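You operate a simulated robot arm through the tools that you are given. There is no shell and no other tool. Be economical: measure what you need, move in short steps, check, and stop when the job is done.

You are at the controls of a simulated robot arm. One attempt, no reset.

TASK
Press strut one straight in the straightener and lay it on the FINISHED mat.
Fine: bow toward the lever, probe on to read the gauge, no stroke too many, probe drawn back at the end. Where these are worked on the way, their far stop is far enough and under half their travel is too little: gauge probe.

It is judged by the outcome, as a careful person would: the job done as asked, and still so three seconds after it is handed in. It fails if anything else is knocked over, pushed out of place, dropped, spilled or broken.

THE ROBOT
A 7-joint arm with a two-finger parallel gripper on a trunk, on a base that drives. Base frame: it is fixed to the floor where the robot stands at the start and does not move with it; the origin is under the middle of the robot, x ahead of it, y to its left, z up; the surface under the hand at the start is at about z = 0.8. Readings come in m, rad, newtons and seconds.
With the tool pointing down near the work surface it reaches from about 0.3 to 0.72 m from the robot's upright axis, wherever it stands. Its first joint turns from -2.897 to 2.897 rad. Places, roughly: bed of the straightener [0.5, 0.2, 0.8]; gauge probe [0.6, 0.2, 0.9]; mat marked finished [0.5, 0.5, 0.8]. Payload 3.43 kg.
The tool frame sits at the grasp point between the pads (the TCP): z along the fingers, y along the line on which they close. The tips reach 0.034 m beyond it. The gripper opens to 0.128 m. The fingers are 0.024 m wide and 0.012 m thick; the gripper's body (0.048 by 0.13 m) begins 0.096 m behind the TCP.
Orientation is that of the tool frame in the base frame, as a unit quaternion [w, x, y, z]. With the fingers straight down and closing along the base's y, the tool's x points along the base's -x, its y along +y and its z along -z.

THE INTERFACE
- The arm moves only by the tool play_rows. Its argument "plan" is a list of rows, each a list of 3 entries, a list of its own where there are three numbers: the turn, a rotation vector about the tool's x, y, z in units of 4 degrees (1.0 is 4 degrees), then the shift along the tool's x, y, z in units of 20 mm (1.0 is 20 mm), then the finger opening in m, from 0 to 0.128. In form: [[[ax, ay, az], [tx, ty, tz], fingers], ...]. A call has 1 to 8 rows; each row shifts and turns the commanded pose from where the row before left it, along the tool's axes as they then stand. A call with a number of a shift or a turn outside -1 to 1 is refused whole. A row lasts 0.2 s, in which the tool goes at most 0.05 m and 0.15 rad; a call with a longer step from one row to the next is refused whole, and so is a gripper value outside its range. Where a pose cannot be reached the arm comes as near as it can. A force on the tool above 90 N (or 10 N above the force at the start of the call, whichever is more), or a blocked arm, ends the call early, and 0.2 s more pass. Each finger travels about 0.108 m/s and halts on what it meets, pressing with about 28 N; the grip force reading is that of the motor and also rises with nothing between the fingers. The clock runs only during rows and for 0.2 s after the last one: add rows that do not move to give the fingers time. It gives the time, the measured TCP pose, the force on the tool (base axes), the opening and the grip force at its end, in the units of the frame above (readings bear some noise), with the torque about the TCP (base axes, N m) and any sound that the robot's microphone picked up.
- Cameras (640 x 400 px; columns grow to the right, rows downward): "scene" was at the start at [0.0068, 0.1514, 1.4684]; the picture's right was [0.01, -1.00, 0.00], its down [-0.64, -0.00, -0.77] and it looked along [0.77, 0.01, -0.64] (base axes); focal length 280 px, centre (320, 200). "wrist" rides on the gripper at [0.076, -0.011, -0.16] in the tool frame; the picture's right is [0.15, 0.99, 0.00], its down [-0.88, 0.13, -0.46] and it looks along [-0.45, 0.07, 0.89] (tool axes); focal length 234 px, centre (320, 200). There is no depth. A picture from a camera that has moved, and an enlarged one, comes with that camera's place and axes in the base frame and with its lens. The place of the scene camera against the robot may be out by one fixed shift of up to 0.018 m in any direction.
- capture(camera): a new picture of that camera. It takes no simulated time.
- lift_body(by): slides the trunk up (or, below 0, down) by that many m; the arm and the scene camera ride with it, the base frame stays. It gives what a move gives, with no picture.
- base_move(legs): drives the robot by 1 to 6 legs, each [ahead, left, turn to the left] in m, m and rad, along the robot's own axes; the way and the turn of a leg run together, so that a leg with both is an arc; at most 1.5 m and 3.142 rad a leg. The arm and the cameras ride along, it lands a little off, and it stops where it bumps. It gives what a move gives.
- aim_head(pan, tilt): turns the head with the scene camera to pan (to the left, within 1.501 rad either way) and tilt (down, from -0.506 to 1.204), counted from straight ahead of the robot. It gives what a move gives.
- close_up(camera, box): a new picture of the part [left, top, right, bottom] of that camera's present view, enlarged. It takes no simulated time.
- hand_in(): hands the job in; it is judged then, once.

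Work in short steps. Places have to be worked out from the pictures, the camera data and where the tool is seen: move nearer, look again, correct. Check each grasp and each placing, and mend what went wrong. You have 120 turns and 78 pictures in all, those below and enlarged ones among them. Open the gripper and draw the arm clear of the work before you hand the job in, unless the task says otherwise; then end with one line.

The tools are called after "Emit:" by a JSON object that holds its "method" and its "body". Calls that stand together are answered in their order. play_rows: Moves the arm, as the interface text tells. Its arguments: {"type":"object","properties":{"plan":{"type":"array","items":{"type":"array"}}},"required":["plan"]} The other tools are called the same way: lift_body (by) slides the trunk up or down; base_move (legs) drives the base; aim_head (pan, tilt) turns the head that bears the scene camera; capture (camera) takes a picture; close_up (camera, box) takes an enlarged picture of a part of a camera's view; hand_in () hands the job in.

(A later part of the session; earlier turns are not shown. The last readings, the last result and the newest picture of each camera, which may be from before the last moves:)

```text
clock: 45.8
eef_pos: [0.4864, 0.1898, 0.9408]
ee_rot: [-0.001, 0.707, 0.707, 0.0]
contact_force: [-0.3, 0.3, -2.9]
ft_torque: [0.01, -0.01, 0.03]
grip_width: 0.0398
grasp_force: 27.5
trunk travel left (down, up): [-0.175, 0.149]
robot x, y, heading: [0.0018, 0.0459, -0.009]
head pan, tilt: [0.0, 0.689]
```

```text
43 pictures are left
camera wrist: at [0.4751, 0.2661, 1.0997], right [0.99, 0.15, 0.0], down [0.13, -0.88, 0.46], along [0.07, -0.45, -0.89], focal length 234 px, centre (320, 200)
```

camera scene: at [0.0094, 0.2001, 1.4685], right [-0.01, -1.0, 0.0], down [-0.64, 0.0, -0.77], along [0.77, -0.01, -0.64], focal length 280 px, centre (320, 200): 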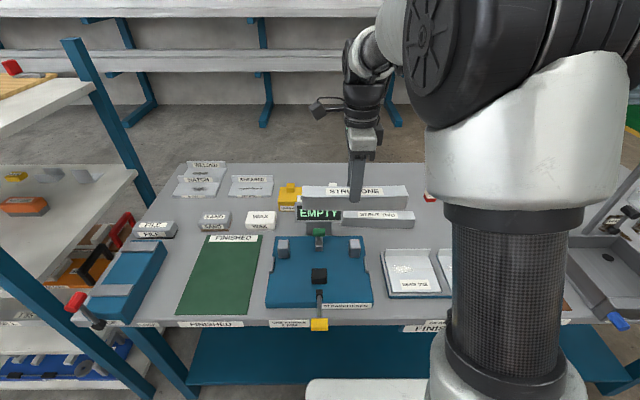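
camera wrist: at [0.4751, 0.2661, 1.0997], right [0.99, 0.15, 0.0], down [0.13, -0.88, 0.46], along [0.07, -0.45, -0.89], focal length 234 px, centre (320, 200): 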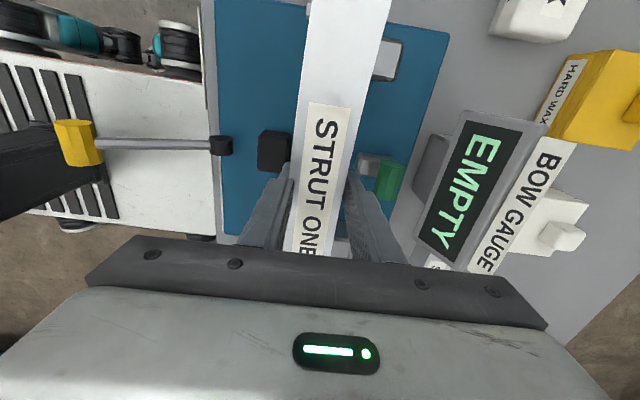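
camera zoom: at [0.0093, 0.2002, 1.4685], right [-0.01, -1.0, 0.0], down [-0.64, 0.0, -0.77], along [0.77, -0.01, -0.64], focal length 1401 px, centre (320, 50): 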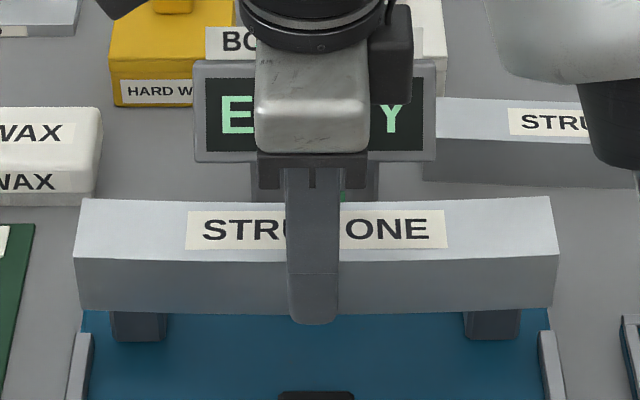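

The strut is gripped square again but now too deep at its middle. I take it back to the free bench spot to regrip it 5 cm off-centre, so the fingers clear ram and probe, and will place it 4 mm nearer.

Emit:
{"method": "play_rows", "body": {"plan": [[[0, 0, 0], [0, 0, -1], 0.02], [[0, 0, 0], [0, 0, -1], 0.02], [[0, 0, 0], [0, 0, -1], 0.02], [[0, 0, 0], [0, 0, -1], 0.02], [[0, 0, 0], [0, 0, -1], 0.02], [[0, 0, 0], [0, 0, -1], 0.02], [[0, 0, 0], [-1, 0.3, -1], 0.02], [[0, 0, 0], [-1, 0.3, 0], 0.02]]}}

Emit:
{"method": "play_rows", "body": {"plan": [[[0, 0, 0], [-1, 0.3, 0], 0.02], [[0, 0, 0], [-1, 0.3, 0], 0.02], [[0, 0, 0], [-1, 0.3, 0], 0.02], [[0, 0, 0], [-1, 0.3, 0], 0.02], [[0, 0, 0], [-1, 0.3, 0], 0.02], [[0, 0, 0], [-1, 0.3, 0], 0.02], [[0, 0, 0], [-1, 0.3, 0], 0.02], [[0, 0, 0], [-1, 0.3, 0], 0.02]]}}

Emit:
{"method": "play_rows", "body": {"plan": [[[0, 0, 0], [-1, 0.3, 0], 0.02], [[0, 0, 0], [-1, 0.3, 0], 0.02], [[0, 0, 0], [-1, 0.3, 0], 0.02], [[0, 0, 0], [-1, 0.3, 0], 0.02], [[0, 0, 0], [-1, 0.3, 0], 0.02], [[0, 0, 0], [-1, 0.3, 0], 0.02], [[0, 0, 0], [-1, 0.3, 0], 0.02], [[0, 0, 0], [-1, 0.3, 0], 0.02]]}}

Emit:
{"method": "play_rows", "body": {"plan": [[[0, 0, 0], [-1, 0.3, 0], 0.02], [[0, 0, 0], [-1, 0.3, 0], 0.02], [[0, 0, 0], [-1, 0.3, 0], 0.02], [[0, 0, 0], [-1, 0.3, 0], 0.02], [[0, 0, 0], [-0.8, 0.3, 0], 0.02], [[0, 0, 0], [0, 0, 1], 0.02], [[0, 0, 0], [0, 0, 1], 0.02], [[0, 0, 0], [0, 0, 1], 0.02]]}}

Emit:
{"method": "capture", "body": {"camera": "wrist"}}

```text
clock: 47.6
eef_pos: [0.499, 0.1499, 1.081]
ee_rot: [0.0, 0.707, 0.707, 0.0]
contact_force: [0.1, 0.1, -3.1]
ft_torque: [0.02, 0.03, 0.0]
grip_width: 0.0397
grasp_force: 27.8
trunk travel left (down, up): [-0.175, 0.149]
robot x, y, heading: [-0.0012, 0.0532, -0.009]
head pan, tilt: [0.0, 0.689]
```

```text
clock: 49.4
eef_pos: [0.5464, -0.0109, 1.0801]
ee_rot: [0.0, 0.707, 0.707, 0.0]
contact_force: [-0.1, 0.1, -3.4]
ft_torque: [0.02, -0.02, 0.02]
grip_width: 0.0396
grasp_force: 27.8
trunk travel left (down, up): [-0.175, 0.149]
robot x, y, heading: [0.0048, 0.0498, -0.009]
head pan, tilt: [0.0, 0.689]
```

```text
clock: 51.2
eef_pos: [0.5944, -0.1688, 1.0791]
ee_rot: [0.0, 0.707, 0.707, 0.0]
contact_force: [0.6, -0.1, -2.6]
ft_torque: [-0.01, -0.01, -0.04]
grip_width: 0.0397
grasp_force: 27.5
trunk travel left (down, up): [-0.175, 0.149]
robot x, y, heading: [-0.0001, 0.0503, -0.001]
head pan, tilt: [0.0, 0.689]
```

```text
clock: 53.0
eef_pos: [0.6237, -0.2656, 1.0192]
ee_rot: [-0.001, 0.707, 0.707, -0.001]
contact_force: [-0.9, -0.5, -3.3]
ft_torque: [-0.04, -0.02, 0.01]
grip_width: 0.0396
grasp_force: 27.8
trunk travel left (down, up): [-0.175, 0.149]
robot x, y, heading: [-0.0009, 0.0476, -0.009]
head pan, tilt: [0.0, 0.689]
```

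```text
42 pictures are left
camera wrist: at [0.6136, -0.1896, 1.1793], right [0.99, 0.15, 0.0], down [0.13, -0.88, 0.46], along [0.07, -0.45, -0.89], focal length 234 px, centre (320, 200)
```

wrist: 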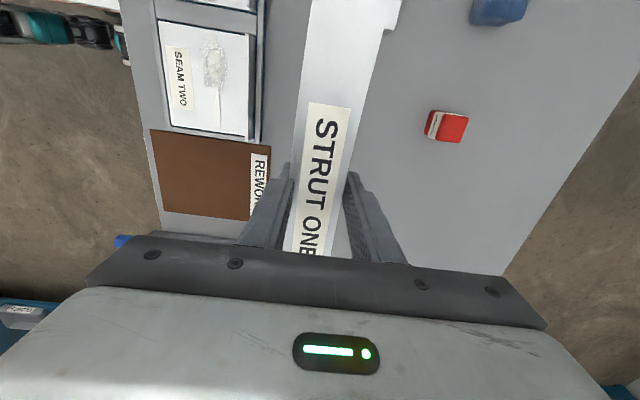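

Above the free spot. I lower gently; the fingertips are now a few mm below the strut's underside, so I watch the force.

Emit:
{"method": "play_rows", "body": {"plan": [[[0, 0, 0], [0, -0.3, 1], 0.02], [[0, 0, 0], [0, 0, 1], 0.02], [[0, 0, 0], [0, 0, 1], 0.02], [[0, 0, 0], [0, 0, 1], 0.02], [[0, 0, 0], [0, 0, 1], 0.02], [[0, 0, 0], [0, 0, 1], 0.02], [[0, 0, 0], [0, 0, 1], 0.02], [[0, 0, 0], [0, 0, 0.8], 0.02]]}}

Emit:
{"method": "play_rows", "body": {"plan": [[[0, 0, 0], [0, 0, 0.4], 0.02], [[0, 0, 0], [0, 0, 0.2], 0.02], [[0, 0, 0], [0, 0, 0.1], 0.02]]}}

Emit:
{"method": "close_up", "body": {"camera": "scene", "box": [380, 170, 520, 260]}}

```text
clock: 54.8
eef_pos: [0.6178, -0.2673, 0.8644]
ee_rot: [0.0, 0.707, 0.707, 0.0]
contact_force: [0.4, 0.9, -2.7]
ft_torque: [0.01, -0.01, -0.05]
grip_width: 0.0395
grasp_force: 28.0
trunk travel left (down, up): [-0.175, 0.149]
robot x, y, heading: [0.0049, 0.0488, -0.007]
head pan, tilt: [0.0, 0.689]
```

```text
clock: 55.6
eef_pos: [0.6188, -0.2669, 0.8515]
ee_rot: [0.001, 0.707, 0.707, 0.0]
contact_force: [0.1, 0.5, -3.6]
ft_torque: [0.01, -0.01, -0.01]
grip_width: 0.0396
grasp_force: 28.2
trunk travel left (down, up): [-0.175, 0.149]
robot x, y, heading: [-0.0022, 0.0473, -0.004]
head pan, tilt: [0.0, 0.689]
```

```text
4.44 times, centred on (450, 215) of scene
camera zoom: at [0.0094, 0.2, 1.4686], right [-0.01, -1.0, 0.0], down [-0.64, 0.0, -0.77], along [0.77, -0.01, -0.64], focal length 1245 px, centre (-258, 133)
```

zoom: 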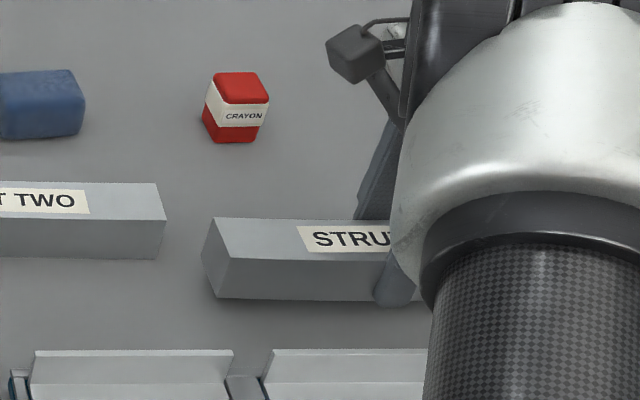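

Still a bit above the bench; I continue down in fine steps.

Emit:
{"method": "play_rows", "body": {"plan": [[[0, 0, 0], [0, 0, 0.3], 0.02], [[0, 0, 0], [0, 0, 0.2], 0.02], [[0, 0, 0], [0, 0, 0], 0.02]]}}

Emit:
{"method": "play_rows", "body": {"plan": [[[0, 0, 0], [0, 0, 0.15], 0.02], [[0, 0, 0], [0, 0, 0.1], 0.02], [[0, 0, 0], [0, 0, 0], 0.02]]}}

```text
clock: 56.4
eef_pos: [0.6183, -0.268, 0.8401]
ee_rot: [0.001, 0.707, 0.707, 0.0]
contact_force: [-0.2, 0.1, -2.8]
ft_torque: [0.01, 0.02, 0.02]
grip_width: 0.0399
grasp_force: 28.5
trunk travel left (down, up): [-0.175, 0.149]
robot x, y, heading: [0.003, 0.0474, -0.01]
head pan, tilt: [0.0, 0.689]
```

```text
clock: 57.2
eef_pos: [0.6183, -0.2667, 0.8348]
ee_rot: [0.0, 0.707, 0.707, 0.0]
contact_force: [-0.8, 0.3, -2.9]
ft_torque: [0.02, 0.0, -0.06]
grip_width: 0.0399
grasp_force: 27.9
trunk travel left (down, up): [-0.175, 0.149]
robot x, y, heading: [-0.0027, 0.0511, -0.012]
head pan, tilt: [0.0, 0.689]
```

Emit:
{"method": "play_rows", "body": {"plan": [[[0, 0, 0], [0, 0, 0.1], 0.02], [[0, 0, 0], [0, 0, 0], 0.02]]}}

Emit:
{"method": "close_up", "body": {"camera": "scene", "box": [380, 190, 480, 260]}}

```text
clock: 57.8
eef_pos: [0.6183, -0.2662, 0.8336]
ee_rot: [0.001, 0.707, 0.707, 0.001]
contact_force: [-0.4, 0.4, 0.5]
ft_torque: [0.04, 0.11, -0.06]
grip_width: 0.0396
grasp_force: 27.9
trunk travel left (down, up): [-0.175, 0.149]
robot x, y, heading: [0.0008, 0.0488, -0.004]
head pan, tilt: [0.0, 0.689]
```

```text
5.71 times, centred on (430, 225) of scene
camera zoom: at [0.0091, 0.2002, 1.4686], right [-0.01, -1.0, 0.0], down [-0.64, 0.0, -0.77], along [0.77, -0.01, -0.64], focal length 1601 px, centre (-309, 57)
```

zoom: 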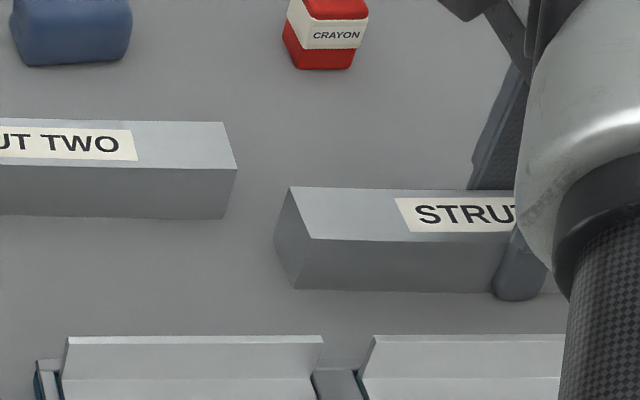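

The tips touch the bench (z=0.80). I release, shift 5 cm toward +y, turn 2° to match the bow's slope there, and regrip mid-height.

Emit:
{"method": "play_rows", "body": {"plan": [[[0, 0, 0], [0, 0, 0], 0.05], [[0, 0, 0], [0, 0, 0], 0.06], [[0, 0, 0], [0, 0, -0.55], 0.06], [[0, 0, 0], [1, 0, 0], 0.06], [[0, 0, 0], [1, 0, 0], 0.06], [[0, 0, 0.5], [0.5, 0, 0], 0.06], [[0, 0, 0], [0, 0, 0], 0.06]]}}

Emit:
{"method": "capture", "body": {"camera": "wrist"}}

```text
clock: 59.4
eef_pos: [0.6192, -0.2162, 0.8439]
ee_rot: [0.001, 0.72, 0.694, 0.0]
contact_force: [-0.6, 0.5, -0.3]
ft_torque: [0.0, 0.0, -0.01]
grip_width: 0.0598
grasp_force: 0.0
trunk travel left (down, up): [-0.175, 0.149]
robot x, y, heading: [-0.0012, 0.05, -0.01]
head pan, tilt: [0.0, 0.689]
```

```text
39 pictures are left
camera wrist: at [0.6102, -0.1402, 1.0036], right [0.99, 0.11, 0.0], down [0.1, -0.88, 0.46], along [0.05, -0.45, -0.89], focal length 234 px, centre (320, 200)
```

wrist: 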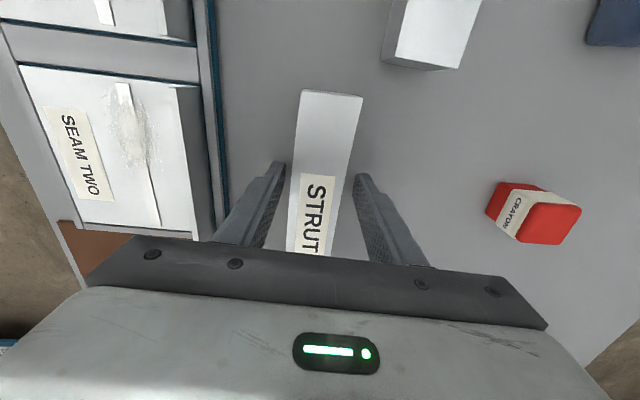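

Well centred; close and lift, then check droop.

Emit:
{"method": "play_rows", "body": {"plan": [[[0, 0, 0], [0, 0, 0], 0.048], [[0, 0, 0], [0, 0, 0], 0.038], [[0, 0, 0], [0, 0, 0], 0.02], [[0, 0, 0], [0, 0, 0], 0.02], [[0, 0, 0], [0, 0, -0.5], 0.02], [[0, 0, 0], [0, 0, -1], 0.02], [[0, 0, 0], [0, 0, -1], 0.02], [[0, 0, 0], [0, 0, 0], 0.02]]}}

Emit:
{"method": "capture", "body": {"camera": "wrist"}}

Emit:
{"method": "close_up", "body": {"camera": "scene", "box": [360, 170, 520, 270]}}

```text
clock: 61.2
eef_pos: [0.618, -0.2163, 0.8945]
ee_rot: [0.0, 0.72, 0.694, 0.0]
contact_force: [0.0, 0.6, -3.4]
ft_torque: [0.14, -0.04, 0.01]
grip_width: 0.0395
grasp_force: 28.5
trunk travel left (down, up): [-0.175, 0.149]
robot x, y, heading: [0.003, 0.0481, -0.009]
head pan, tilt: [0.0, 0.689]
```

```text
38 pictures are left
camera wrist: at [0.61, -0.1397, 1.0541], right [0.99, 0.11, 0.0], down [0.1, -0.88, 0.46], along [0.05, -0.45, -0.89], focal length 234 px, centre (320, 200)
```

wrist: 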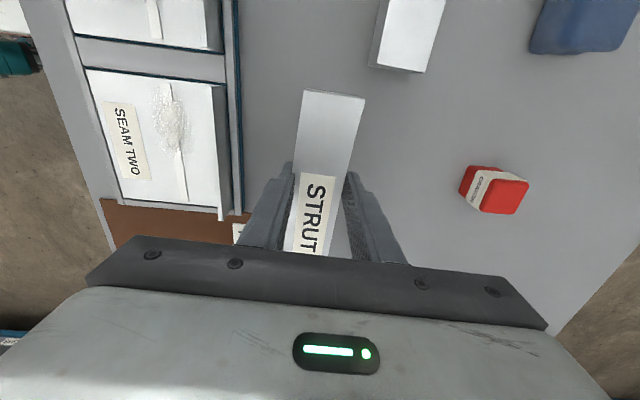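

```text
4.00 times, centred on (440, 220) of scene
camera zoom: at [0.0093, 0.2001, 1.4685], right [-0.01, -1.0, 0.0], down [-0.64, 0.0, -0.77], along [0.77, -0.01, -0.64], focal length 1120 px, centre (-160, 120)
```

zoom: 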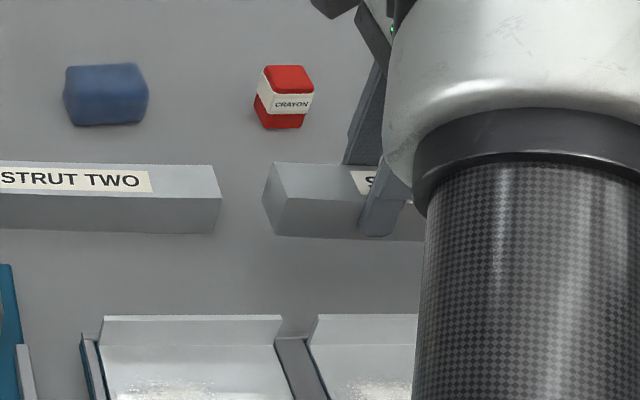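

Held level with 5.1 cm offset. I raise and carry it back: TCP target (0.481, 0.240) so the strut's centre sits at y≈0.19.

Emit:
{"method": "play_rows", "body": {"plan": [[[0, 0, 0], [0, 0, -1], 0.02], [[0, 0, 0], [0, 0, -1], 0.02], [[0, 0, 0], [0, 0, -1], 0.02], [[0, 0, 0], [0, 0, -1], 0.02], [[0, 0, 0], [0, 0, -1], 0.02], [[0, 0, 0], [0, 0, -1], 0.02], [[0, 0, 0], [0, 0, -1], 0.02], [[0, 0, 0], [0, 0, -1], 0.02]]}}

Emit:
{"method": "play_rows", "body": {"plan": [[[0, 0, 0], [1, -0.342, -1], 0.02], [[0, 0, 0], [1, -0.342, -1], 0.02], [[0, 0, 0], [1, -0.342, 0], 0.02], [[0, 0, 0], [1, -0.342, 0], 0.02], [[0, 0, 0], [1, -0.342, 0], 0.02], [[0, 0, 0], [1, -0.342, 0], 0.02], [[0, 0, 0], [1, -0.342, 0], 0.02], [[0, 0, 0], [1, -0.342, 0], 0.02]]}}

Emit:
{"method": "play_rows", "body": {"plan": [[[0, 0, 0], [1, -0.342, 0], 0.02], [[0, 0, 0], [1, -0.342, 0], 0.02], [[0, 0, 0], [1, -0.342, 0], 0.02], [[0, 0, 0], [1, -0.342, 0], 0.02], [[0, 0, 0], [1, -0.342, 0], 0.02], [[0, 0, 0], [1, -0.342, 0], 0.02], [[0, 0, 0], [1, -0.342, 0], 0.02], [[0, 0, 0], [1, -0.342, 0], 0.02]]}}

Emit:
{"method": "play_rows", "body": {"plan": [[[0, 0, 0], [1, -0.342, 0], 0.02], [[0, 0, 0], [1, -0.342, 0], 0.02], [[0, 0, 0], [1, -0.342, 0], 0.02], [[0, 0, 0], [1, -0.342, 0], 0.02], [[0, 0, 0], [1, -0.342, 0], 0.02], [[0, 0, 0], [1, -0.342, 0], 0.02], [[0, 0, 0], [0.5, -0.18, 0], 0.02], [[0, 0, 0], [0, 0, 0], 0.02]]}}

```text
clock: 63.0
eef_pos: [0.6179, -0.2168, 1.0535]
ee_rot: [0.0, 0.72, 0.694, 0.0]
contact_force: [-0.5, -0.4, -2.6]
ft_torque: [0.15, 0.0, 0.02]
grip_width: 0.0396
grasp_force: 28.1
trunk travel left (down, up): [-0.175, 0.149]
robot x, y, heading: [0.0014, 0.0444, -0.003]
head pan, tilt: [0.0, 0.689]
```

```text
clock: 64.8
eef_pos: [0.5687, -0.0562, 1.0937]
ee_rot: [0.0, 0.719, 0.695, 0.0]
contact_force: [-0.2, 0.6, -3.0]
ft_torque: [0.15, -0.01, 0.01]
grip_width: 0.0396
grasp_force: 28.2
trunk travel left (down, up): [-0.175, 0.149]
robot x, y, heading: [-0.0004, 0.0498, -0.004]
head pan, tilt: [0.0, 0.689]
```

```text
clock: 66.6
eef_pos: [0.5207, 0.1062, 1.0924]
ee_rot: [0.0, 0.719, 0.695, 0.0]
contact_force: [-0.1, 0.8, -2.5]
ft_torque: [0.14, 0.02, 0.01]
grip_width: 0.0398
grasp_force: 28.2
trunk travel left (down, up): [-0.175, 0.149]
robot x, y, heading: [-0.0003, 0.0505, -0.004]
head pan, tilt: [0.0, 0.689]
```

```text
clock: 68.4
eef_pos: [0.4806, 0.2381, 1.0929]
ee_rot: [-0.001, 0.719, 0.695, 0.0]
contact_force: [-0.4, -0.2, -2.9]
ft_torque: [0.13, -0.01, 0.01]
grip_width: 0.0393
grasp_force: 28.2
trunk travel left (down, up): [-0.175, 0.149]
robot x, y, heading: [0.0019, 0.0507, -0.004]
head pan, tilt: [0.0, 0.689]
```

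Now lower to strut bottom ≈0.885 (just above the posts) and inspect.

Emit:
{"method": "play_rows", "body": {"plan": [[[0, 0, 0], [0.05, 0, 1], 0.02], [[0, 0, 0], [0, 0, 1], 0.02], [[0, 0, 0], [0, 0, 1], 0.02], [[0, 0, 0], [0, 0, 1], 0.02], [[0, 0, 0], [0, 0, 1], 0.02], [[0, 0, 0], [0, 0, 1], 0.02], [[0, 0, 0], [0, 0, 1], 0.02], [[0, 0, 0], [0, 0, 1], 0.02]]}}

Emit:
{"method": "close_up", "body": {"camera": "scene", "box": [256, 200, 384, 280]}}

Emit:
{"method": "capture", "body": {"camera": "wrist"}}

```text
clock: 70.2
eef_pos: [0.4813, 0.2398, 0.934]
ee_rot: [0.0, 0.719, 0.695, 0.0]
contact_force: [-0.2, -0.4, -3.0]
ft_torque: [0.17, -0.01, 0.0]
grip_width: 0.0397
grasp_force: 27.9
trunk travel left (down, up): [-0.175, 0.149]
robot x, y, heading: [0.0029, 0.0481, -0.002]
head pan, tilt: [0.0, 0.689]
```

```text
5.00 times, centred on (320, 240) of scene
camera zoom: at [0.0093, 0.2002, 1.4686], right [-0.01, -1.0, 0.0], down [-0.64, 0.0, -0.77], along [0.77, -0.01, -0.64], focal length 1401 px, centre (320, 0)
```

zoom: 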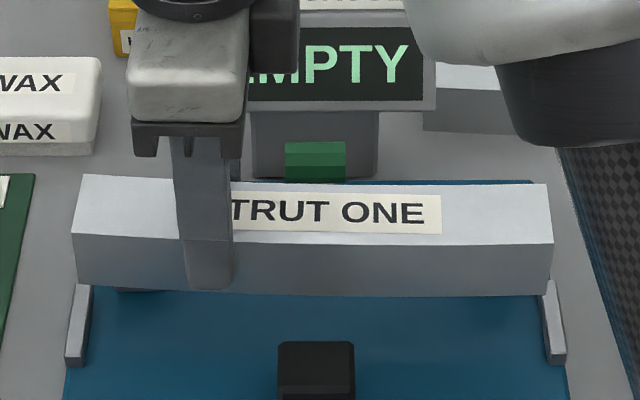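

```text
35 pictures are left
camera wrist: at [0.4729, 0.3175, 1.0938], right [0.99, 0.11, 0.0], down [0.1, -0.88, 0.46], along [0.05, -0.45, -0.89], focal length 234 px, centre (320, 200)
```

wrist: 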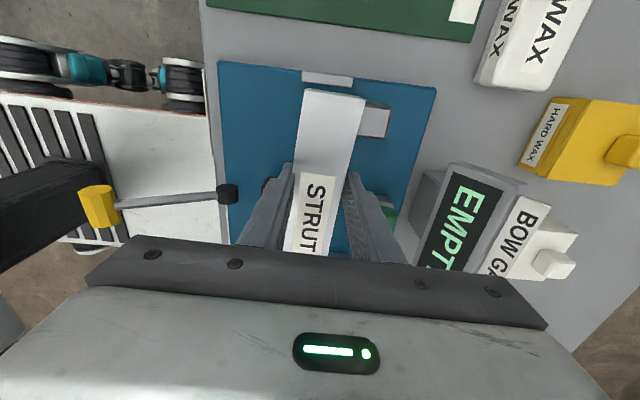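

The strut's right end appears ~10 px lower/nearer in the scene view — either a slight droop or yaw; I zoom each end to tell which.

Emit:
{"method": "close_up", "body": {"camera": "scene", "box": [262, 228, 294, 268]}}

Emit:
{"method": "close_up", "body": {"camera": "scene", "box": [346, 228, 378, 268]}}

```text
10.00 times, centred on (278, 248) of scene
camera zoom: at [0.0093, 0.2002, 1.4686], right [-0.01, -1.0, 0.0], down [-0.64, 0.0, -0.77], along [0.77, -0.01, -0.64], focal length 2801 px, centre (740, -280)
```

zoom: 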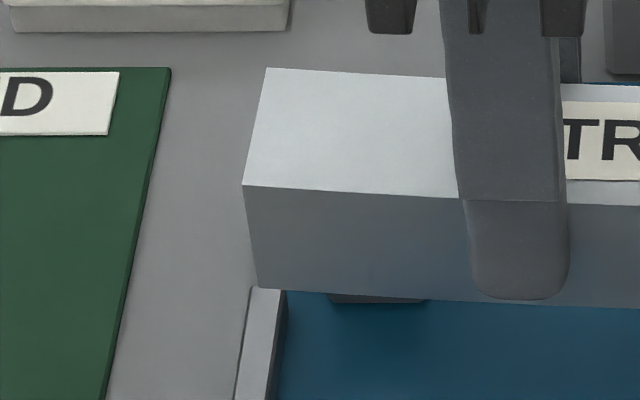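

```text
10.00 times, centred on (362, 248) of scene
camera zoom: at [0.0093, 0.2002, 1.4686], right [-0.01, -1.0, 0.0], down [-0.64, 0.0, -0.77], along [0.77, -0.01, -0.64], focal length 2801 px, centre (-100, -280)
```

zoom: 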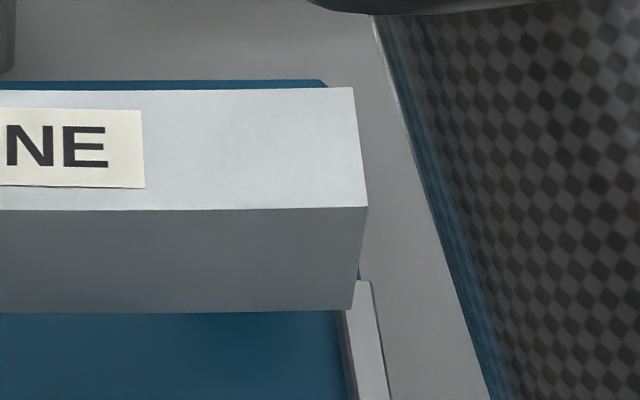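

It's yaw (~0.034 rad, aligned with the tool), not droop. I turn back 2°, shift 2 mm right, and lower to ~1 cm above the bed.

Emit:
{"method": "play_rows", "body": {"plan": [[[0, 0, -0.5], [-0.1, 0, 0], 0.02], [[0, 0, 0], [0, 0, 0.3], 0.02], [[0, 0, 0], [0, 0, 0.4], 0.02], [[0, 0, 0], [0, 0, 0.4], 0.02], [[0, 0, 0], [0, 0, 0], 0.02]]}}

Emit:
{"method": "close_up", "body": {"camera": "scene", "box": [256, 200, 384, 280]}}

```text
clock: 71.4
eef_pos: [0.4801, 0.239, 0.9132]
ee_rot: [0.0, 0.707, 0.707, 0.001]
contact_force: [-1.3, -0.4, -2.7]
ft_torque: [0.14, 0.03, -0.03]
grip_width: 0.0395
grasp_force: 27.6
trunk travel left (down, up): [-0.175, 0.149]
robot x, y, heading: [0.0048, 0.0524, -0.01]
head pan, tilt: [0.0, 0.689]
```

```text
5.00 times, centred on (320, 240) of scene
camera zoom: at [0.0094, 0.2002, 1.4685], right [-0.01, -1.0, 0.0], down [-0.64, 0.0, -0.77], along [0.77, -0.01, -0.64], focal length 1401 px, centre (320, 0)
```

zoom: 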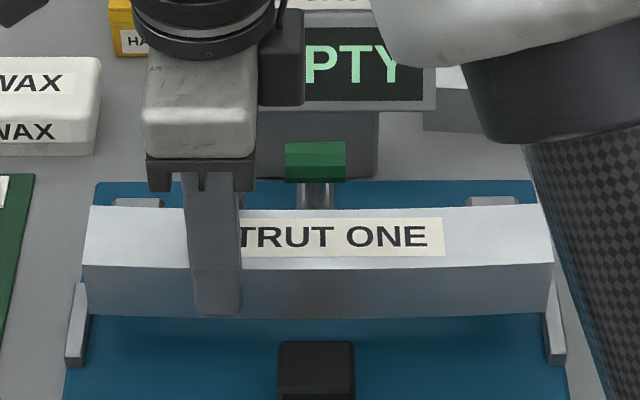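

Level and square now, bottom ≈0.869. I continue down in small steps watching force.

Emit:
{"method": "play_rows", "body": {"plan": [[[0, 0, 0], [0, 0, 0.3], 0.02], [[0, 0, 0], [0, 0, 0.3], 0.02], [[0, 0, 0], [0, 0, 0], 0.02]]}}

```text
clock: 72.2
eef_pos: [0.4807, 0.2383, 0.9012]
ee_rot: [0.0, 0.707, 0.707, 0.0]
contact_force: [-0.6, 0.1, -3.8]
ft_torque: [0.15, -0.01, -0.01]
grip_width: 0.0398
grasp_force: 28.0
trunk travel left (down, up): [-0.175, 0.149]
robot x, y, heading: [0.0009, 0.0487, -0.008]
head pan, tilt: [0.0, 0.689]
```

Emit:
{"method": "play_rows", "body": {"plan": [[[0, 0, 0], [0, 0, 0.4], 0.02], [[0, 0, 0], [0, 0, 0.4], 0.02], [[0, 0, 0], [0, 0, 0], 0.02]]}}

Emit:
{"method": "close_up", "body": {"camera": "scene", "box": [256, 200, 384, 280]}}

```text
clock: 73.0
eef_pos: [0.4813, 0.2376, 0.8846]
ee_rot: [0.0, 0.707, 0.707, -0.001]
contact_force: [0.4, -0.5, -3.2]
ft_torque: [0.15, 0.02, 0.01]
grip_width: 0.0397
grasp_force: 28.0
trunk travel left (down, up): [-0.175, 0.149]
robot x, y, heading: [0.002, 0.0476, -0.005]
head pan, tilt: [0.0, 0.689]
```

```text
5.00 times, centred on (320, 240) of scene
camera zoom: at [0.0094, 0.2002, 1.4685], right [-0.01, -1.0, 0.0], down [-0.64, 0.0, -0.77], along [0.77, -0.01, -0.64], focal length 1401 px, centre (320, 0)
```

zoom: 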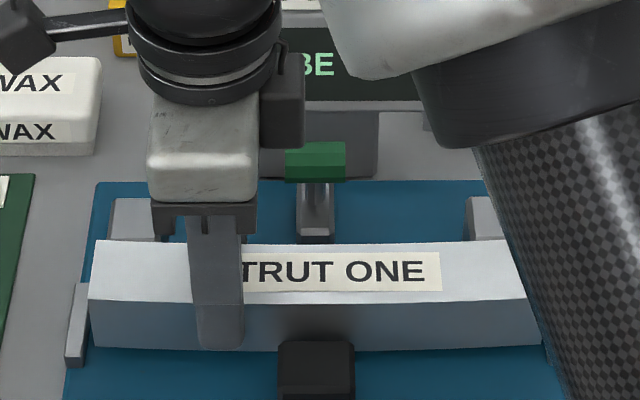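

It slid in front of the posts with no contact, and the display changed from EMPTY. I lower the last ~17 mm.

Emit:
{"method": "play_rows", "body": {"plan": [[[0, 0, 0], [0, 0, 0.4], 0.02], [[0, 0, 0], [0, 0, 0.3], 0.02], [[0, 0, 0], [0, 0, 0], 0.02]]}}

Emit:
{"method": "play_rows", "body": {"plan": [[[0, 0, 0], [0, 0, 0.1], 0.02], [[0, 0, 0], [0, 0, 0], 0.02]]}}

```text
clock: 73.8
eef_pos: [0.4805, 0.237, 0.8713]
ee_rot: [0.001, 0.707, 0.707, 0.002]
contact_force: [-2.7, 1.5, 21.8]
ft_torque: [-0.03, 0.42, -0.12]
grip_width: 0.0399
grasp_force: 28.1
trunk travel left (down, up): [-0.175, 0.149]
robot x, y, heading: [0.0021, 0.0498, -0.003]
head pan, tilt: [0.0, 0.689]
```

```text
clock: 74.4
eef_pos: [0.4814, 0.2388, 0.8693]
ee_rot: [0.001, 0.706, 0.708, 0.002]
contact_force: [1.0, 2.9, 22.0]
ft_torque: [0.04, 0.24, -0.06]
grip_width: 0.0396
grasp_force: 27.9
trunk travel left (down, up): [-0.175, 0.149]
robot x, y, heading: [0.0021, 0.0462, -0.006]
head pan, tilt: [0.0, 0.689]
```

It rests on the bed (22 N). I raise 1 mm to relax, open the fingers slightly, and lift away.

Emit:
{"method": "play_rows", "body": {"plan": [[[0, 0, 0], [0, 0, -0.1], 0.02], [[0, 0, 0], [0, 0, 0], 0.05], [[0, 0, 0], [0, 0, 0], 0.056], [[0, 0, 0], [0, 0, 0], 0.056], [[0, 0, 0], [0, 0, -1], 0.056], [[0, 0, 0], [0, 0, -1], 0.056], [[0, 0, 0], [0, 0, -1], 0.056], [[0, 0, 0], [0, 0, -1], 0.056]]}}

Emit:
{"method": "play_rows", "body": {"plan": [[[0, 0, 0], [0, 0, -1], 0.056], [[0, 0, 0], [0, 0, -1], 0.056], [[0, 0, 0], [0, 0, -1], 0.056], [[0, 0, 0], [0, 0, -1], 0.056], [[0, 0, 0], [-1, 0, -1], 0.056], [[0, 0, 0], [-1, 0, -1], 0.056], [[0, 0, 0], [-1, 0, 0], 0.056], [[0, 0, 0], [-1, 0, 0], 0.056]]}}

Emit:
{"method": "close_up", "body": {"camera": "scene", "box": [240, 180, 400, 280]}}

Emit:
{"method": "capture", "body": {"camera": "wrist"}}

```text
clock: 76.2
eef_pos: [0.4789, 0.2374, 0.95]
ee_rot: [0.0, 0.707, 0.707, 0.0]
contact_force: [-0.5, -0.2, 0.2]
ft_torque: [0.02, -0.01, -0.02]
grip_width: 0.0561
grasp_force: 0.0
trunk travel left (down, up): [-0.175, 0.149]
robot x, y, heading: [-0.0002, 0.052, -0.005]
head pan, tilt: [0.0, 0.689]
```

```text
clock: 78.0
eef_pos: [0.4795, 0.1562, 1.0695]
ee_rot: [0.0, 0.707, 0.707, 0.001]
contact_force: [0.2, -0.3, 0.2]
ft_torque: [-0.02, 0.0, 0.03]
grip_width: 0.0559
grasp_force: 0.0
trunk travel left (down, up): [-0.175, 0.149]
robot x, y, heading: [0.001, 0.051, -0.009]
head pan, tilt: [0.0, 0.689]
```

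```text
4.00 times, centred on (320, 230) of scene
camera zoom: at [0.0092, 0.2002, 1.4685], right [-0.01, -1.0, 0.0], down [-0.64, 0.0, -0.77], along [0.77, -0.01, -0.64], focal length 1120 px, centre (320, 80)
```

zoom: 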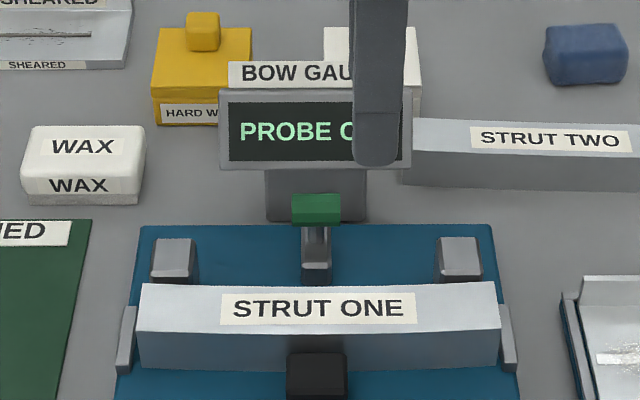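

```text
29 pictures are left
camera wrist: at [0.4687, 0.2328, 1.2294], right [0.99, 0.15, 0.0], down [0.13, -0.88, 0.46], along [0.07, -0.45, -0.89], focal length 234 px, centre (320, 200)
```

wrist: 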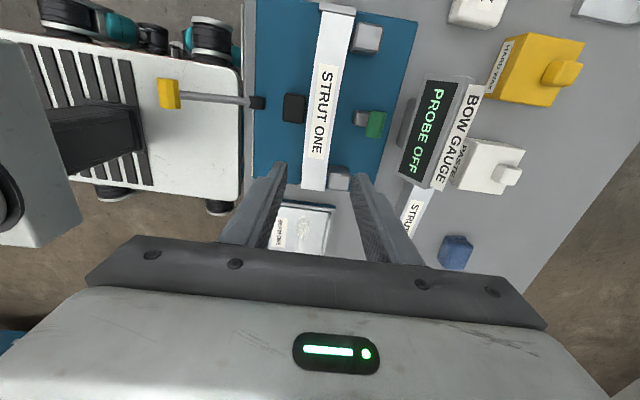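

Strut one is seated, bow toward the lever, and the gauge says PROBE OFF. I turn the tool back 90° so the fingers close along y, to grip the green probe handle (~(0.553, 0.192), top z≈0.90).

Emit:
{"method": "play_rows", "body": {"plan": [[[0, 0, -1], [0, 0, -0.5], 0.056], [[0, 0, -1], [0, 0, -0.5], 0.056], [[0, 0, -1], [0, 0, 0], 0.06], [[0, 0, -1], [0, 0, 0], 0.06], [[0, 0, -1], [0, 0, 0], 0.06], [[0, 0, -1], [0, 0, 0], 0.06], [[0, 0, -1], [0, 0, 0], 0.06], [[0, 0, -1], [0, 0, 0], 0.06]]}}

Emit:
{"method": "play_rows", "body": {"plan": [[[0, 0, -1], [0, 0, 0], 0.06], [[0, 0, -1], [0, 0, 0], 0.06], [[0, 0, -1], [0, 0, 0], 0.06], [[0, 0, -1], [0, 0, 0], 0.06], [[0, 0, -1], [0, 0, 0], 0.06], [[0, 0, -1], [0, 0, 0], 0.06], [[0, 0, -1], [0, 0, 0], 0.06], [[0, 0, -1], [0, 0, 0], 0.06]]}}

Emit:
{"method": "play_rows", "body": {"plan": [[[0, 0, -1], [0, 0, 0], 0.06], [[0, 0, -1], [0, 0, 0], 0.06], [[0, 0, -1], [0, 0, 0], 0.06], [[0, 0, -1], [0, 0, 0], 0.06], [[0, 0, -1], [0, 0, 0], 0.06], [[0, 0, -1], [0, 0, 0], 0.06], [[0, 0, -0.5], [0, 0, 0], 0.06]]}}

Emit:
{"method": "play_rows", "body": {"plan": [[[0, 0, 0], [-0.95, 0.9, 0], 0.06], [[0, 0, 0], [-0.95, 0.9, 0], 0.06], [[0, 0, 0], [-0.95, 0, 0], 0.06], [[0, 0, 0], [-0.85, 0, 0], 0.06], [[0, 0, 0], [0, 0, 0], 0.06]]}}

Emit:
{"method": "capture", "body": {"camera": "wrist"}}

Emit:
{"method": "close_up", "body": {"camera": "scene", "box": [240, 150, 400, 250]}}

```text
clock: 79.8
eef_pos: [0.4799, 0.1586, 1.0893]
ee_rot: [0.0, 0.484, 0.875, 0.0]
contact_force: [-0.5, -0.2, -0.2]
ft_torque: [0.03, -0.02, -0.02]
grip_width: 0.0601
grasp_force: 0.1
trunk travel left (down, up): [-0.175, 0.149]
robot x, y, heading: [0.0011, 0.0462, -0.006]
head pan, tilt: [0.0, 0.689]
```

```text
clock: 81.6
eef_pos: [0.4805, 0.1577, 1.0904]
ee_rot: [0.0, 0.223, 0.975, 0.0]
contact_force: [0.3, 0.6, -0.1]
ft_torque: [-0.02, 0.03, 0.0]
grip_width: 0.06
grasp_force: 0.0
trunk travel left (down, up): [-0.175, 0.149]
robot x, y, heading: [0.0019, 0.0482, -0.01]
head pan, tilt: [0.0, 0.689]
```

```text
clock: 83.2
eef_pos: [0.4806, 0.1579, 1.0896]
ee_rot: [0.0, 0.0, 1.0, -0.001]
contact_force: [-1.0, -0.1, 0.6]
ft_torque: [0.01, 0.0, -0.03]
grip_width: 0.0599
grasp_force: 0.0
trunk travel left (down, up): [-0.175, 0.149]
robot x, y, heading: [-0.0001, 0.0497, -0.008]
head pan, tilt: [0.0, 0.689]
```

```text
clock: 84.4
eef_pos: [0.5549, 0.1938, 1.0905]
ee_rot: [0.0, 0.001, 1.0, 0.0]
contact_force: [-0.7, -0.9, -0.7]
ft_torque: [0.01, 0.03, 0.01]
grip_width: 0.06
grasp_force: 0.0
trunk travel left (down, up): [-0.175, 0.149]
robot x, y, heading: [0.0016, 0.0484, -0.007]
head pan, tilt: [0.0, 0.689]
```

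```text
28 pictures are left
camera wrist: at [0.4805, 0.1828, 1.2494], right [-0.15, 0.99, 0.0], down [0.88, 0.13, 0.46], along [0.45, 0.07, -0.89], focal length 234 px, centre (320, 200)
```

wrist: 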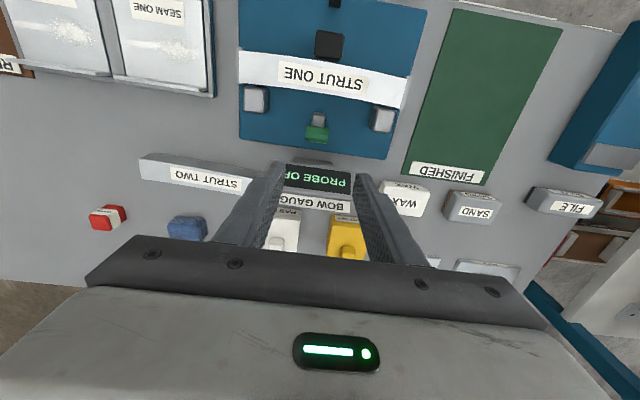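

```text
4.00 times, centred on (320, 200) of scene
camera zoom: at [0.0093, 0.2002, 1.4685], right [-0.01, -1.0, 0.0], down [-0.64, 0.0, -0.77], along [0.77, -0.01, -0.64], focal length 1120 px, centre (320, 200)
```

zoom: 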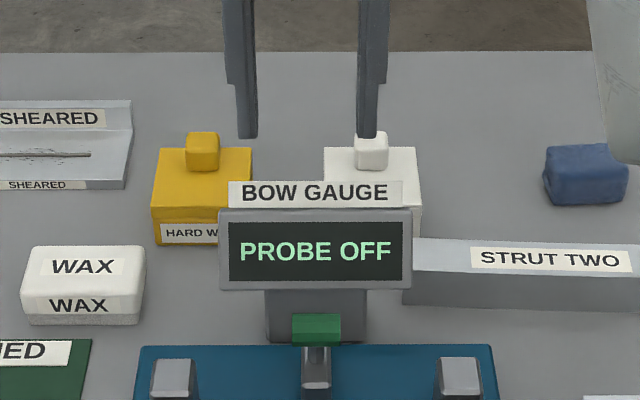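

I descend partway (TCP z≈0.98) above the handle and zoom.

Emit:
{"method": "play_rows", "body": {"plan": [[[0, 0, 0], [0.2, -0.1, 1], 0.06], [[0, 0, 0], [0, 0, 1], 0.06], [[0, 0, 0], [0, 0, 1], 0.06], [[0, 0, 0], [0, 0, 1], 0.06], [[0, 0, 0], [0, 0, 1], 0.06], [[0, 0, 0], [0, 0, 0.5], 0.06], [[0, 0, 0], [0, 0, 0], 0.06]]}}

Emit:
{"method": "close_up", "body": {"camera": "wrist", "box": [220, 60, 420, 260]}}

Emit:
{"method": "close_up", "body": {"camera": "scene", "box": [280, 180, 360, 260]}}

```text
clock: 86.0
eef_pos: [0.5503, 0.1933, 0.9795]
ee_rot: [0.001, 0.0, 1.0, 0.001]
contact_force: [0.9, 1.0, 0.1]
ft_torque: [-0.02, -0.01, 0.0]
grip_width: 0.0601
grasp_force: 0.0
trunk travel left (down, up): [-0.175, 0.149]
robot x, y, heading: [0.0027, 0.0513, -0.004]
head pan, tilt: [0.0, 0.689]
```

```text
2.00 times, centred on (320, 160) of wrist
camera zoom: at [0.475, 0.1816, 1.1397], right [-0.15, 0.99, 0.0], down [0.88, 0.13, 0.46], along [0.45, 0.07, -0.89], focal length 468 px, centre (320, 280)
```

zoom: 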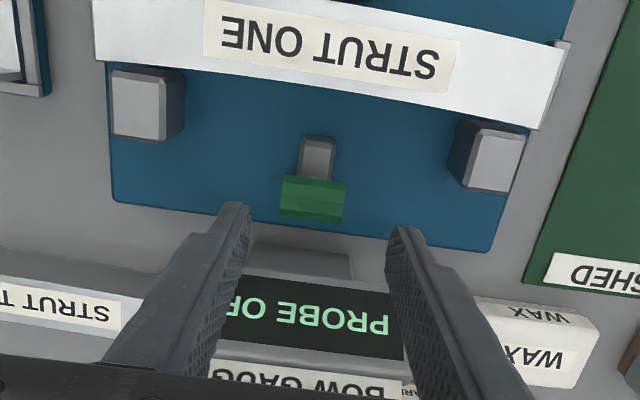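

```text
5.00 times, centred on (320, 220) of scene
camera zoom: at [0.0092, 0.2002, 1.4685], right [-0.01, -1.0, 0.0], down [-0.64, 0.0, -0.77], along [0.77, -0.01, -0.64], focal length 1401 px, centre (320, 100)
```

zoom: 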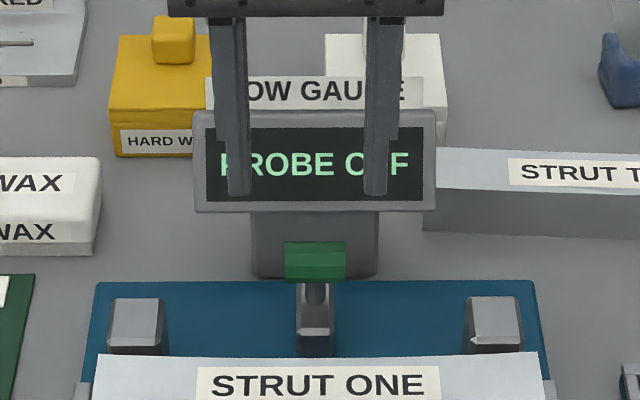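

Combining both views: handle centre ≈(0.5515, 0.190, 0.891). I lower the fingers around it (TCP z≈0.908) and close.

Emit:
{"method": "play_rows", "body": {"plan": [[[0, 0, 0], [-0.05, -0.12, 1], 0.06], [[0, 0, 0], [0, 0, 1], 0.06], [[0, 0, 0], [0, 0, 1], 0.06], [[0, 0, 0], [0, 0, 0.55], 0.06], [[0, 0, 0], [0, 0, 0], 0.06]]}}

Emit:
{"method": "close_up", "body": {"camera": "wrist", "box": [220, 60, 420, 260]}}

```text
clock: 87.2
eef_pos: [0.55, 0.1903, 0.9081]
ee_rot: [0.0, 0.001, 1.0, 0.0]
contact_force: [-0.4, 0.5, 0.0]
ft_torque: [0.0, -0.01, 0.0]
grip_width: 0.06
grasp_force: 0.1
trunk travel left (down, up): [-0.175, 0.149]
robot x, y, heading: [0.0001, 0.0493, -0.006]
head pan, tilt: [0.0, 0.689]
```

```text
2.00 times, centred on (320, 160) of wrist
camera zoom: at [0.4754, 0.1791, 1.0682], right [-0.15, 0.99, 0.0], down [0.88, 0.13, 0.46], along [0.45, 0.07, -0.89], focal length 468 px, centre (320, 280)
```

zoom: 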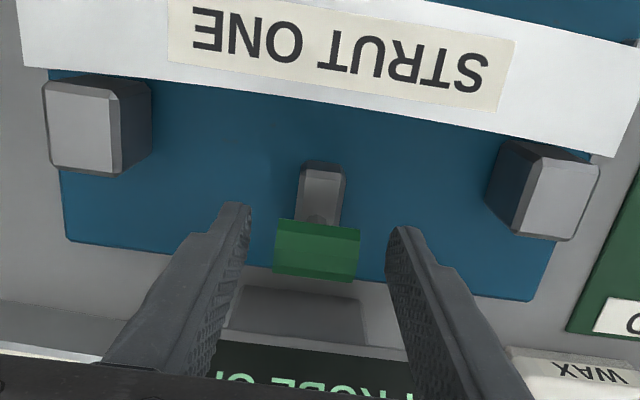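

The handle is between the fingers. I close and start sliding it toward the strut (-x).

Emit:
{"method": "play_rows", "body": {"plan": [[[0, 0, 0], [0, 0, 0], 0.045], [[0, 0, 0], [0, 0, 0], 0.033], [[0, 0, 0], [0, 0, 0], 0.02], [[0, 0, 0], [0, 0, 0], 0.02], [[0, 0, 0], [0.25, 0, 0], 0.02], [[0, 0, 0], [0.25, 0, 0], 0.02], [[0, 0, 0], [0, 0, 0], 0.02]]}}

Emit:
{"method": "close_up", "body": {"camera": "wrist", "box": [220, 60, 420, 260]}}

```text
clock: 88.8
eef_pos: [0.5405, 0.1891, 0.9101]
ee_rot: [0.001, -0.001, 1.0, 0.0]
contact_force: [-1.0, -10.3, -9.1]
ft_torque: [-0.15, -1.12, -0.24]
grip_width: 0.0337
grasp_force: 45.2
trunk travel left (down, up): [-0.175, 0.149]
robot x, y, heading: [0.0013, 0.0467, -0.004]
head pan, tilt: [0.0, 0.689]
```

```text
2.00 times, centred on (320, 160) of wrist
camera zoom: at [0.4658, 0.178, 1.0683], right [-0.15, 0.99, 0.0], down [0.88, 0.13, 0.46], along [0.45, 0.07, -0.89], focal length 468 px, centre (320, 280)
```

zoom: 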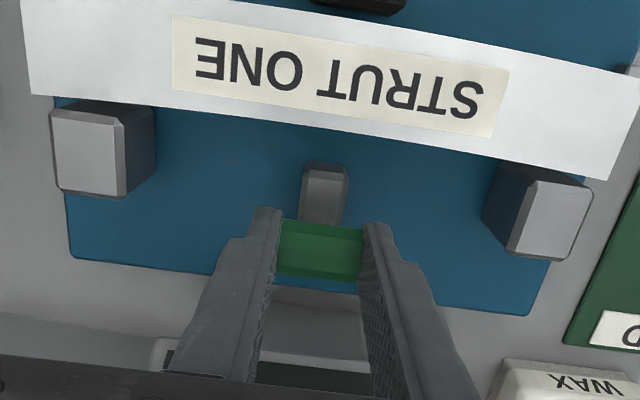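

The probe slides along. I continue in small steps, easing 1 mm in -y to relieve the sideways force.

Emit:
{"method": "play_rows", "body": {"plan": [[[0, 0, 0], [0.25, -0.05, 0], 0.02], [[0, 0, 0], [0.25, 0, 0], 0.02], [[0, 0, 0], [0, 0, 0], 0.02]]}}

Emit:
{"method": "capture", "body": {"camera": "scene"}}

```text
clock: 89.6
eef_pos: [0.532, 0.1888, 0.9083]
ee_rot: [0.0, 0.0, 1.0, 0.0]
contact_force: [0.1, -5.5, -13.9]
ft_torque: [-0.02, -0.34, -0.24]
grip_width: 0.0336
grasp_force: 44.7
trunk travel left (down, up): [-0.175, 0.149]
robot x, y, heading: [0.0024, 0.0454, -0.01]
head pan, tilt: [0.0, 0.689]
```

```text
22 pictures are left
camera scene: at [0.01, 0.1999, 1.4685], right [-0.01, -1.0, 0.0], down [-0.64, 0.0, -0.77], along [0.77, -0.01, -0.64], focal length 280 px, centre (320, 200)
```

scene: 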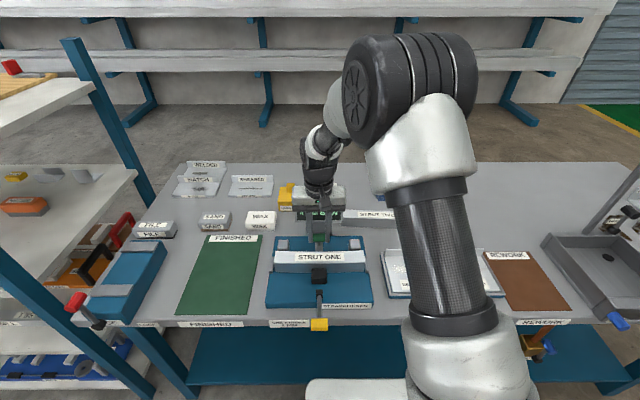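

Moving freely; 22 pictures left so I go on by force feel until it stops.

Emit:
{"method": "play_rows", "body": {"plan": [[[0, 0, 0], [0.25, -0.05, -0.05], 0.02], [[0, 0, 0], [0.25, 0, 0], 0.02], [[0, 0, 0], [0, 0, 0], 0.02]]}}

```text
clock: 90.4
eef_pos: [0.5255, 0.1887, 0.9103]
ee_rot: [0.002, -0.001, 1.0, 0.0]
contact_force: [25.2, 1.1, -25.2]
ft_torque: [0.09, -0.49, -0.19]
grip_width: 0.0332
grasp_force: 45.1
trunk travel left (down, up): [-0.175, 0.149]
robot x, y, heading: [0.002, 0.0496, -0.006]
head pan, tilt: [0.0, 0.689]
```

Force 25 N in x: a stop is reached after ~25 mm. I read the gauge.

Emit:
{"method": "close_up", "body": {"camera": "scene", "box": [270, 190, 370, 290]}}

```text
4.00 times, centred on (320, 240) of scene
camera zoom: at [0.0131, 0.2009, 1.4683], right [-0.01, -1.0, 0.0], down [-0.64, 0.0, -0.77], along [0.77, -0.01, -0.64], focal length 1120 px, centre (320, 40)
```

zoom: 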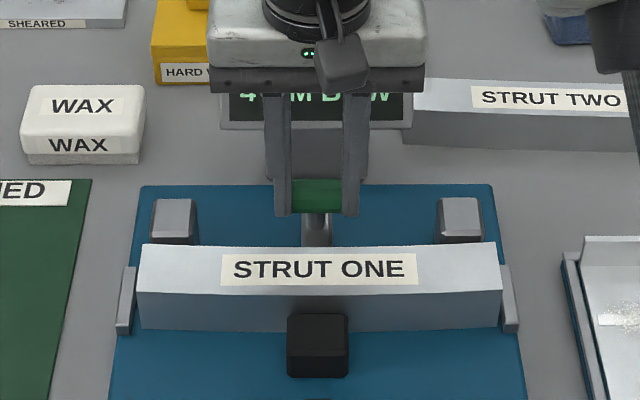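

It reads "4.. MM BOW". I relax, open the fingers, and lift clear to read it fully.

Emit:
{"method": "play_rows", "body": {"plan": [[[0, 0, 0], [-0.2, 0, 0.1], 0.02], [[0, 0, 0], [0, 0, 0], 0.045], [[0, 0, 0], [0, 0, 0], 0.06], [[0, 0, 0], [0, 0, -1], 0.06], [[0, 0, 0], [0, 0, -1], 0.06], [[0, 0, 0], [0, 0, -1], 0.06], [[0, 0, 0], [0, 0, -1], 0.06], [[0, 0, 0], [0, 0, -1], 0.06]]}}

Emit:
{"method": "play_rows", "body": {"plan": [[[0, 0, 0], [0.5, -1, -1], 0.06], [[0, 0, 0], [1, -1, -1], 0.06], [[0, 0, 0], [1, -1, -1], 0.06], [[0, 0, 0], [1, -1, 0], 0.06], [[0, 0, 0], [1, -1, 0], 0.06], [[0, 0, 0], [1, -1, 0], 0.06], [[0, 0, 0], [1, -0.5, 0], 0.06]]}}

Emit:
{"method": "close_up", "body": {"camera": "scene", "box": [250, 190, 390, 330]}}

```text
clock: 92.2
eef_pos: [0.5254, 0.1874, 1.0084]
ee_rot: [0.0, 0.0, 1.0, 0.0]
contact_force: [1.0, 0.2, -0.1]
ft_torque: [-0.02, 0.01, 0.0]
grip_width: 0.06
grasp_force: 0.0
trunk travel left (down, up): [-0.175, 0.149]
robot x, y, heading: [0.002, 0.0502, -0.007]
head pan, tilt: [0.0, 0.689]
```

```text
clock: 93.8
eef_pos: [0.3953, 0.0564, 1.0683]
ee_rot: [0.0, 0.0, 1.0, 0.0]
contact_force: [0.7, 0.3, 0.4]
ft_torque: [-0.02, 0.04, -0.02]
grip_width: 0.0601
grasp_force: 0.1
trunk travel left (down, up): [-0.175, 0.149]
robot x, y, heading: [0.0008, 0.0469, -0.005]
head pan, tilt: [0.0, 0.689]
```

```text
2.86 times, centred on (320, 260) of scene
camera zoom: at [0.0092, 0.2002, 1.4686], right [-0.01, -1.0, 0.0], down [-0.64, 0.0, -0.77], along [0.77, -0.01, -0.64], focal length 800 px, centre (320, 29)
```

zoom: 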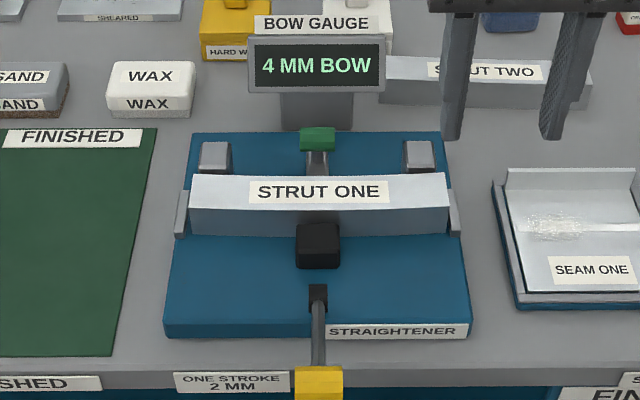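

The gauge reads 4 MM BOW and one stroke is 2 mm: exactly two strokes. The lever knob is at about (0.277, 0.19, 0.90), pivoting near (0.389, 0.84), too near the robot, so I back off 0.1 m and go 0.15 m left.

Emit:
{"method": "base_move", "body": {"legs": [[-0.1, 0, 0], [0, 0.15, 0]]}}

Emit:
{"method": "capture", "body": {"camera": "wrist"}}

```text
clock: 96.6
eef_pos: [0.2954, 0.2075, 1.0688]
ee_rot: [0.0, -0.001, 1.0, 0.0]
contact_force: [0.4, 0.2, 0.6]
ft_torque: [-0.02, 0.01, 0.01]
grip_width: 0.0598
grasp_force: 0.0
trunk travel left (down, up): [-0.175, 0.149]
robot x, y, heading: [-0.0989, 0.1981, -0.003]
head pan, tilt: [0.0, 0.689]
```

```text
19 pictures are left
camera wrist: at [0.2205, 0.1965, 1.2283], right [-0.15, 0.99, 0.0], down [0.88, 0.13, 0.46], along [0.45, 0.07, -0.89], focal length 234 px, centre (320, 200)
```

wrist: 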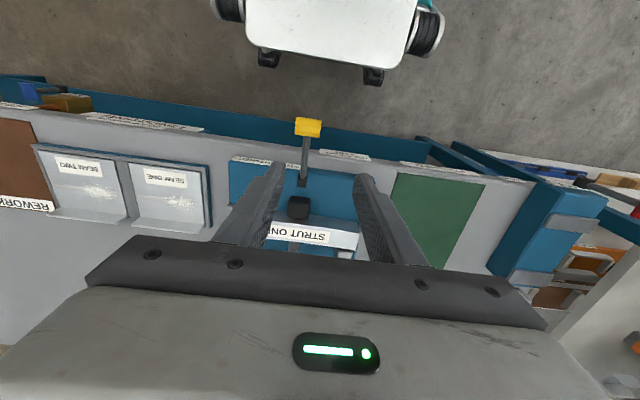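

The knob is at about (0.278, 0.190, 0.90). I come down around it partway and recheck.

Emit:
{"method": "play_rows", "body": {"plan": [[[0, 0, 0], [0.87, -0.87, 0], 0.065], [[0, 0, 0], [0, 0, 1], 0.065], [[0, 0, 0], [0, 0, 1], 0.065], [[0, 0, 0], [0, 0, 1], 0.065], [[0, 0, 0], [0, 0, 1], 0.065], [[0, 0, 0], [0, 0, 0], 0.065]]}}

Emit:
{"method": "close_up", "body": {"camera": "wrist", "box": [220, 60, 420, 260]}}

Emit:
{"method": "close_up", "body": {"camera": "scene", "box": [230, 220, 410, 400]}}

```text
clock: 98.0
eef_pos: [0.2777, 0.1908, 0.9887]
ee_rot: [0.0, -0.002, 1.0, 0.0]
contact_force: [-0.6, 0.6, -0.3]
ft_torque: [0.0, -0.01, 0.02]
grip_width: 0.0649
grasp_force: 0.1
trunk travel left (down, up): [-0.175, 0.149]
robot x, y, heading: [-0.1011, 0.1984, -0.007]
head pan, tilt: [0.0, 0.689]
```

```text
2.00 times, centred on (320, 160) of wrist
camera zoom: at [0.2036, 0.1799, 1.1481], right [-0.15, 0.99, 0.0], down [0.88, 0.13, 0.46], along [0.45, 0.07, -0.89], focal length 468 px, centre (320, 280)
```

zoom: 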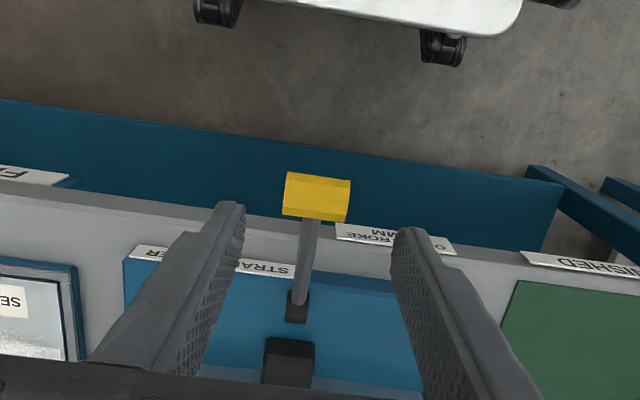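

```text
2.22 times, centred on (320, 310) of scene
camera zoom: at [-0.0916, 0.3494, 1.4685], right [-0.01, -1.0, 0.0], down [-0.64, 0.0, -0.77], along [0.77, 0.0, -0.64], focal length 622 px, centre (320, -44)
```

zoom: 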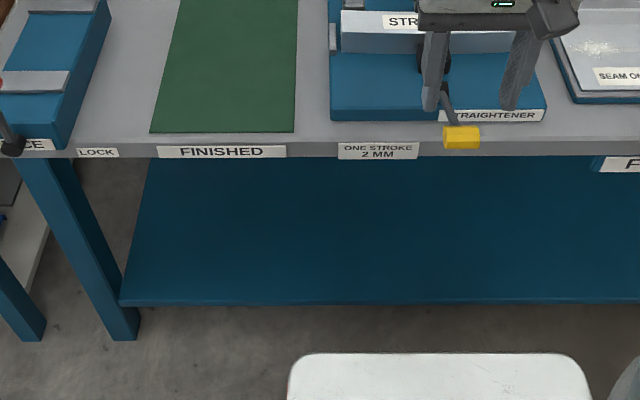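

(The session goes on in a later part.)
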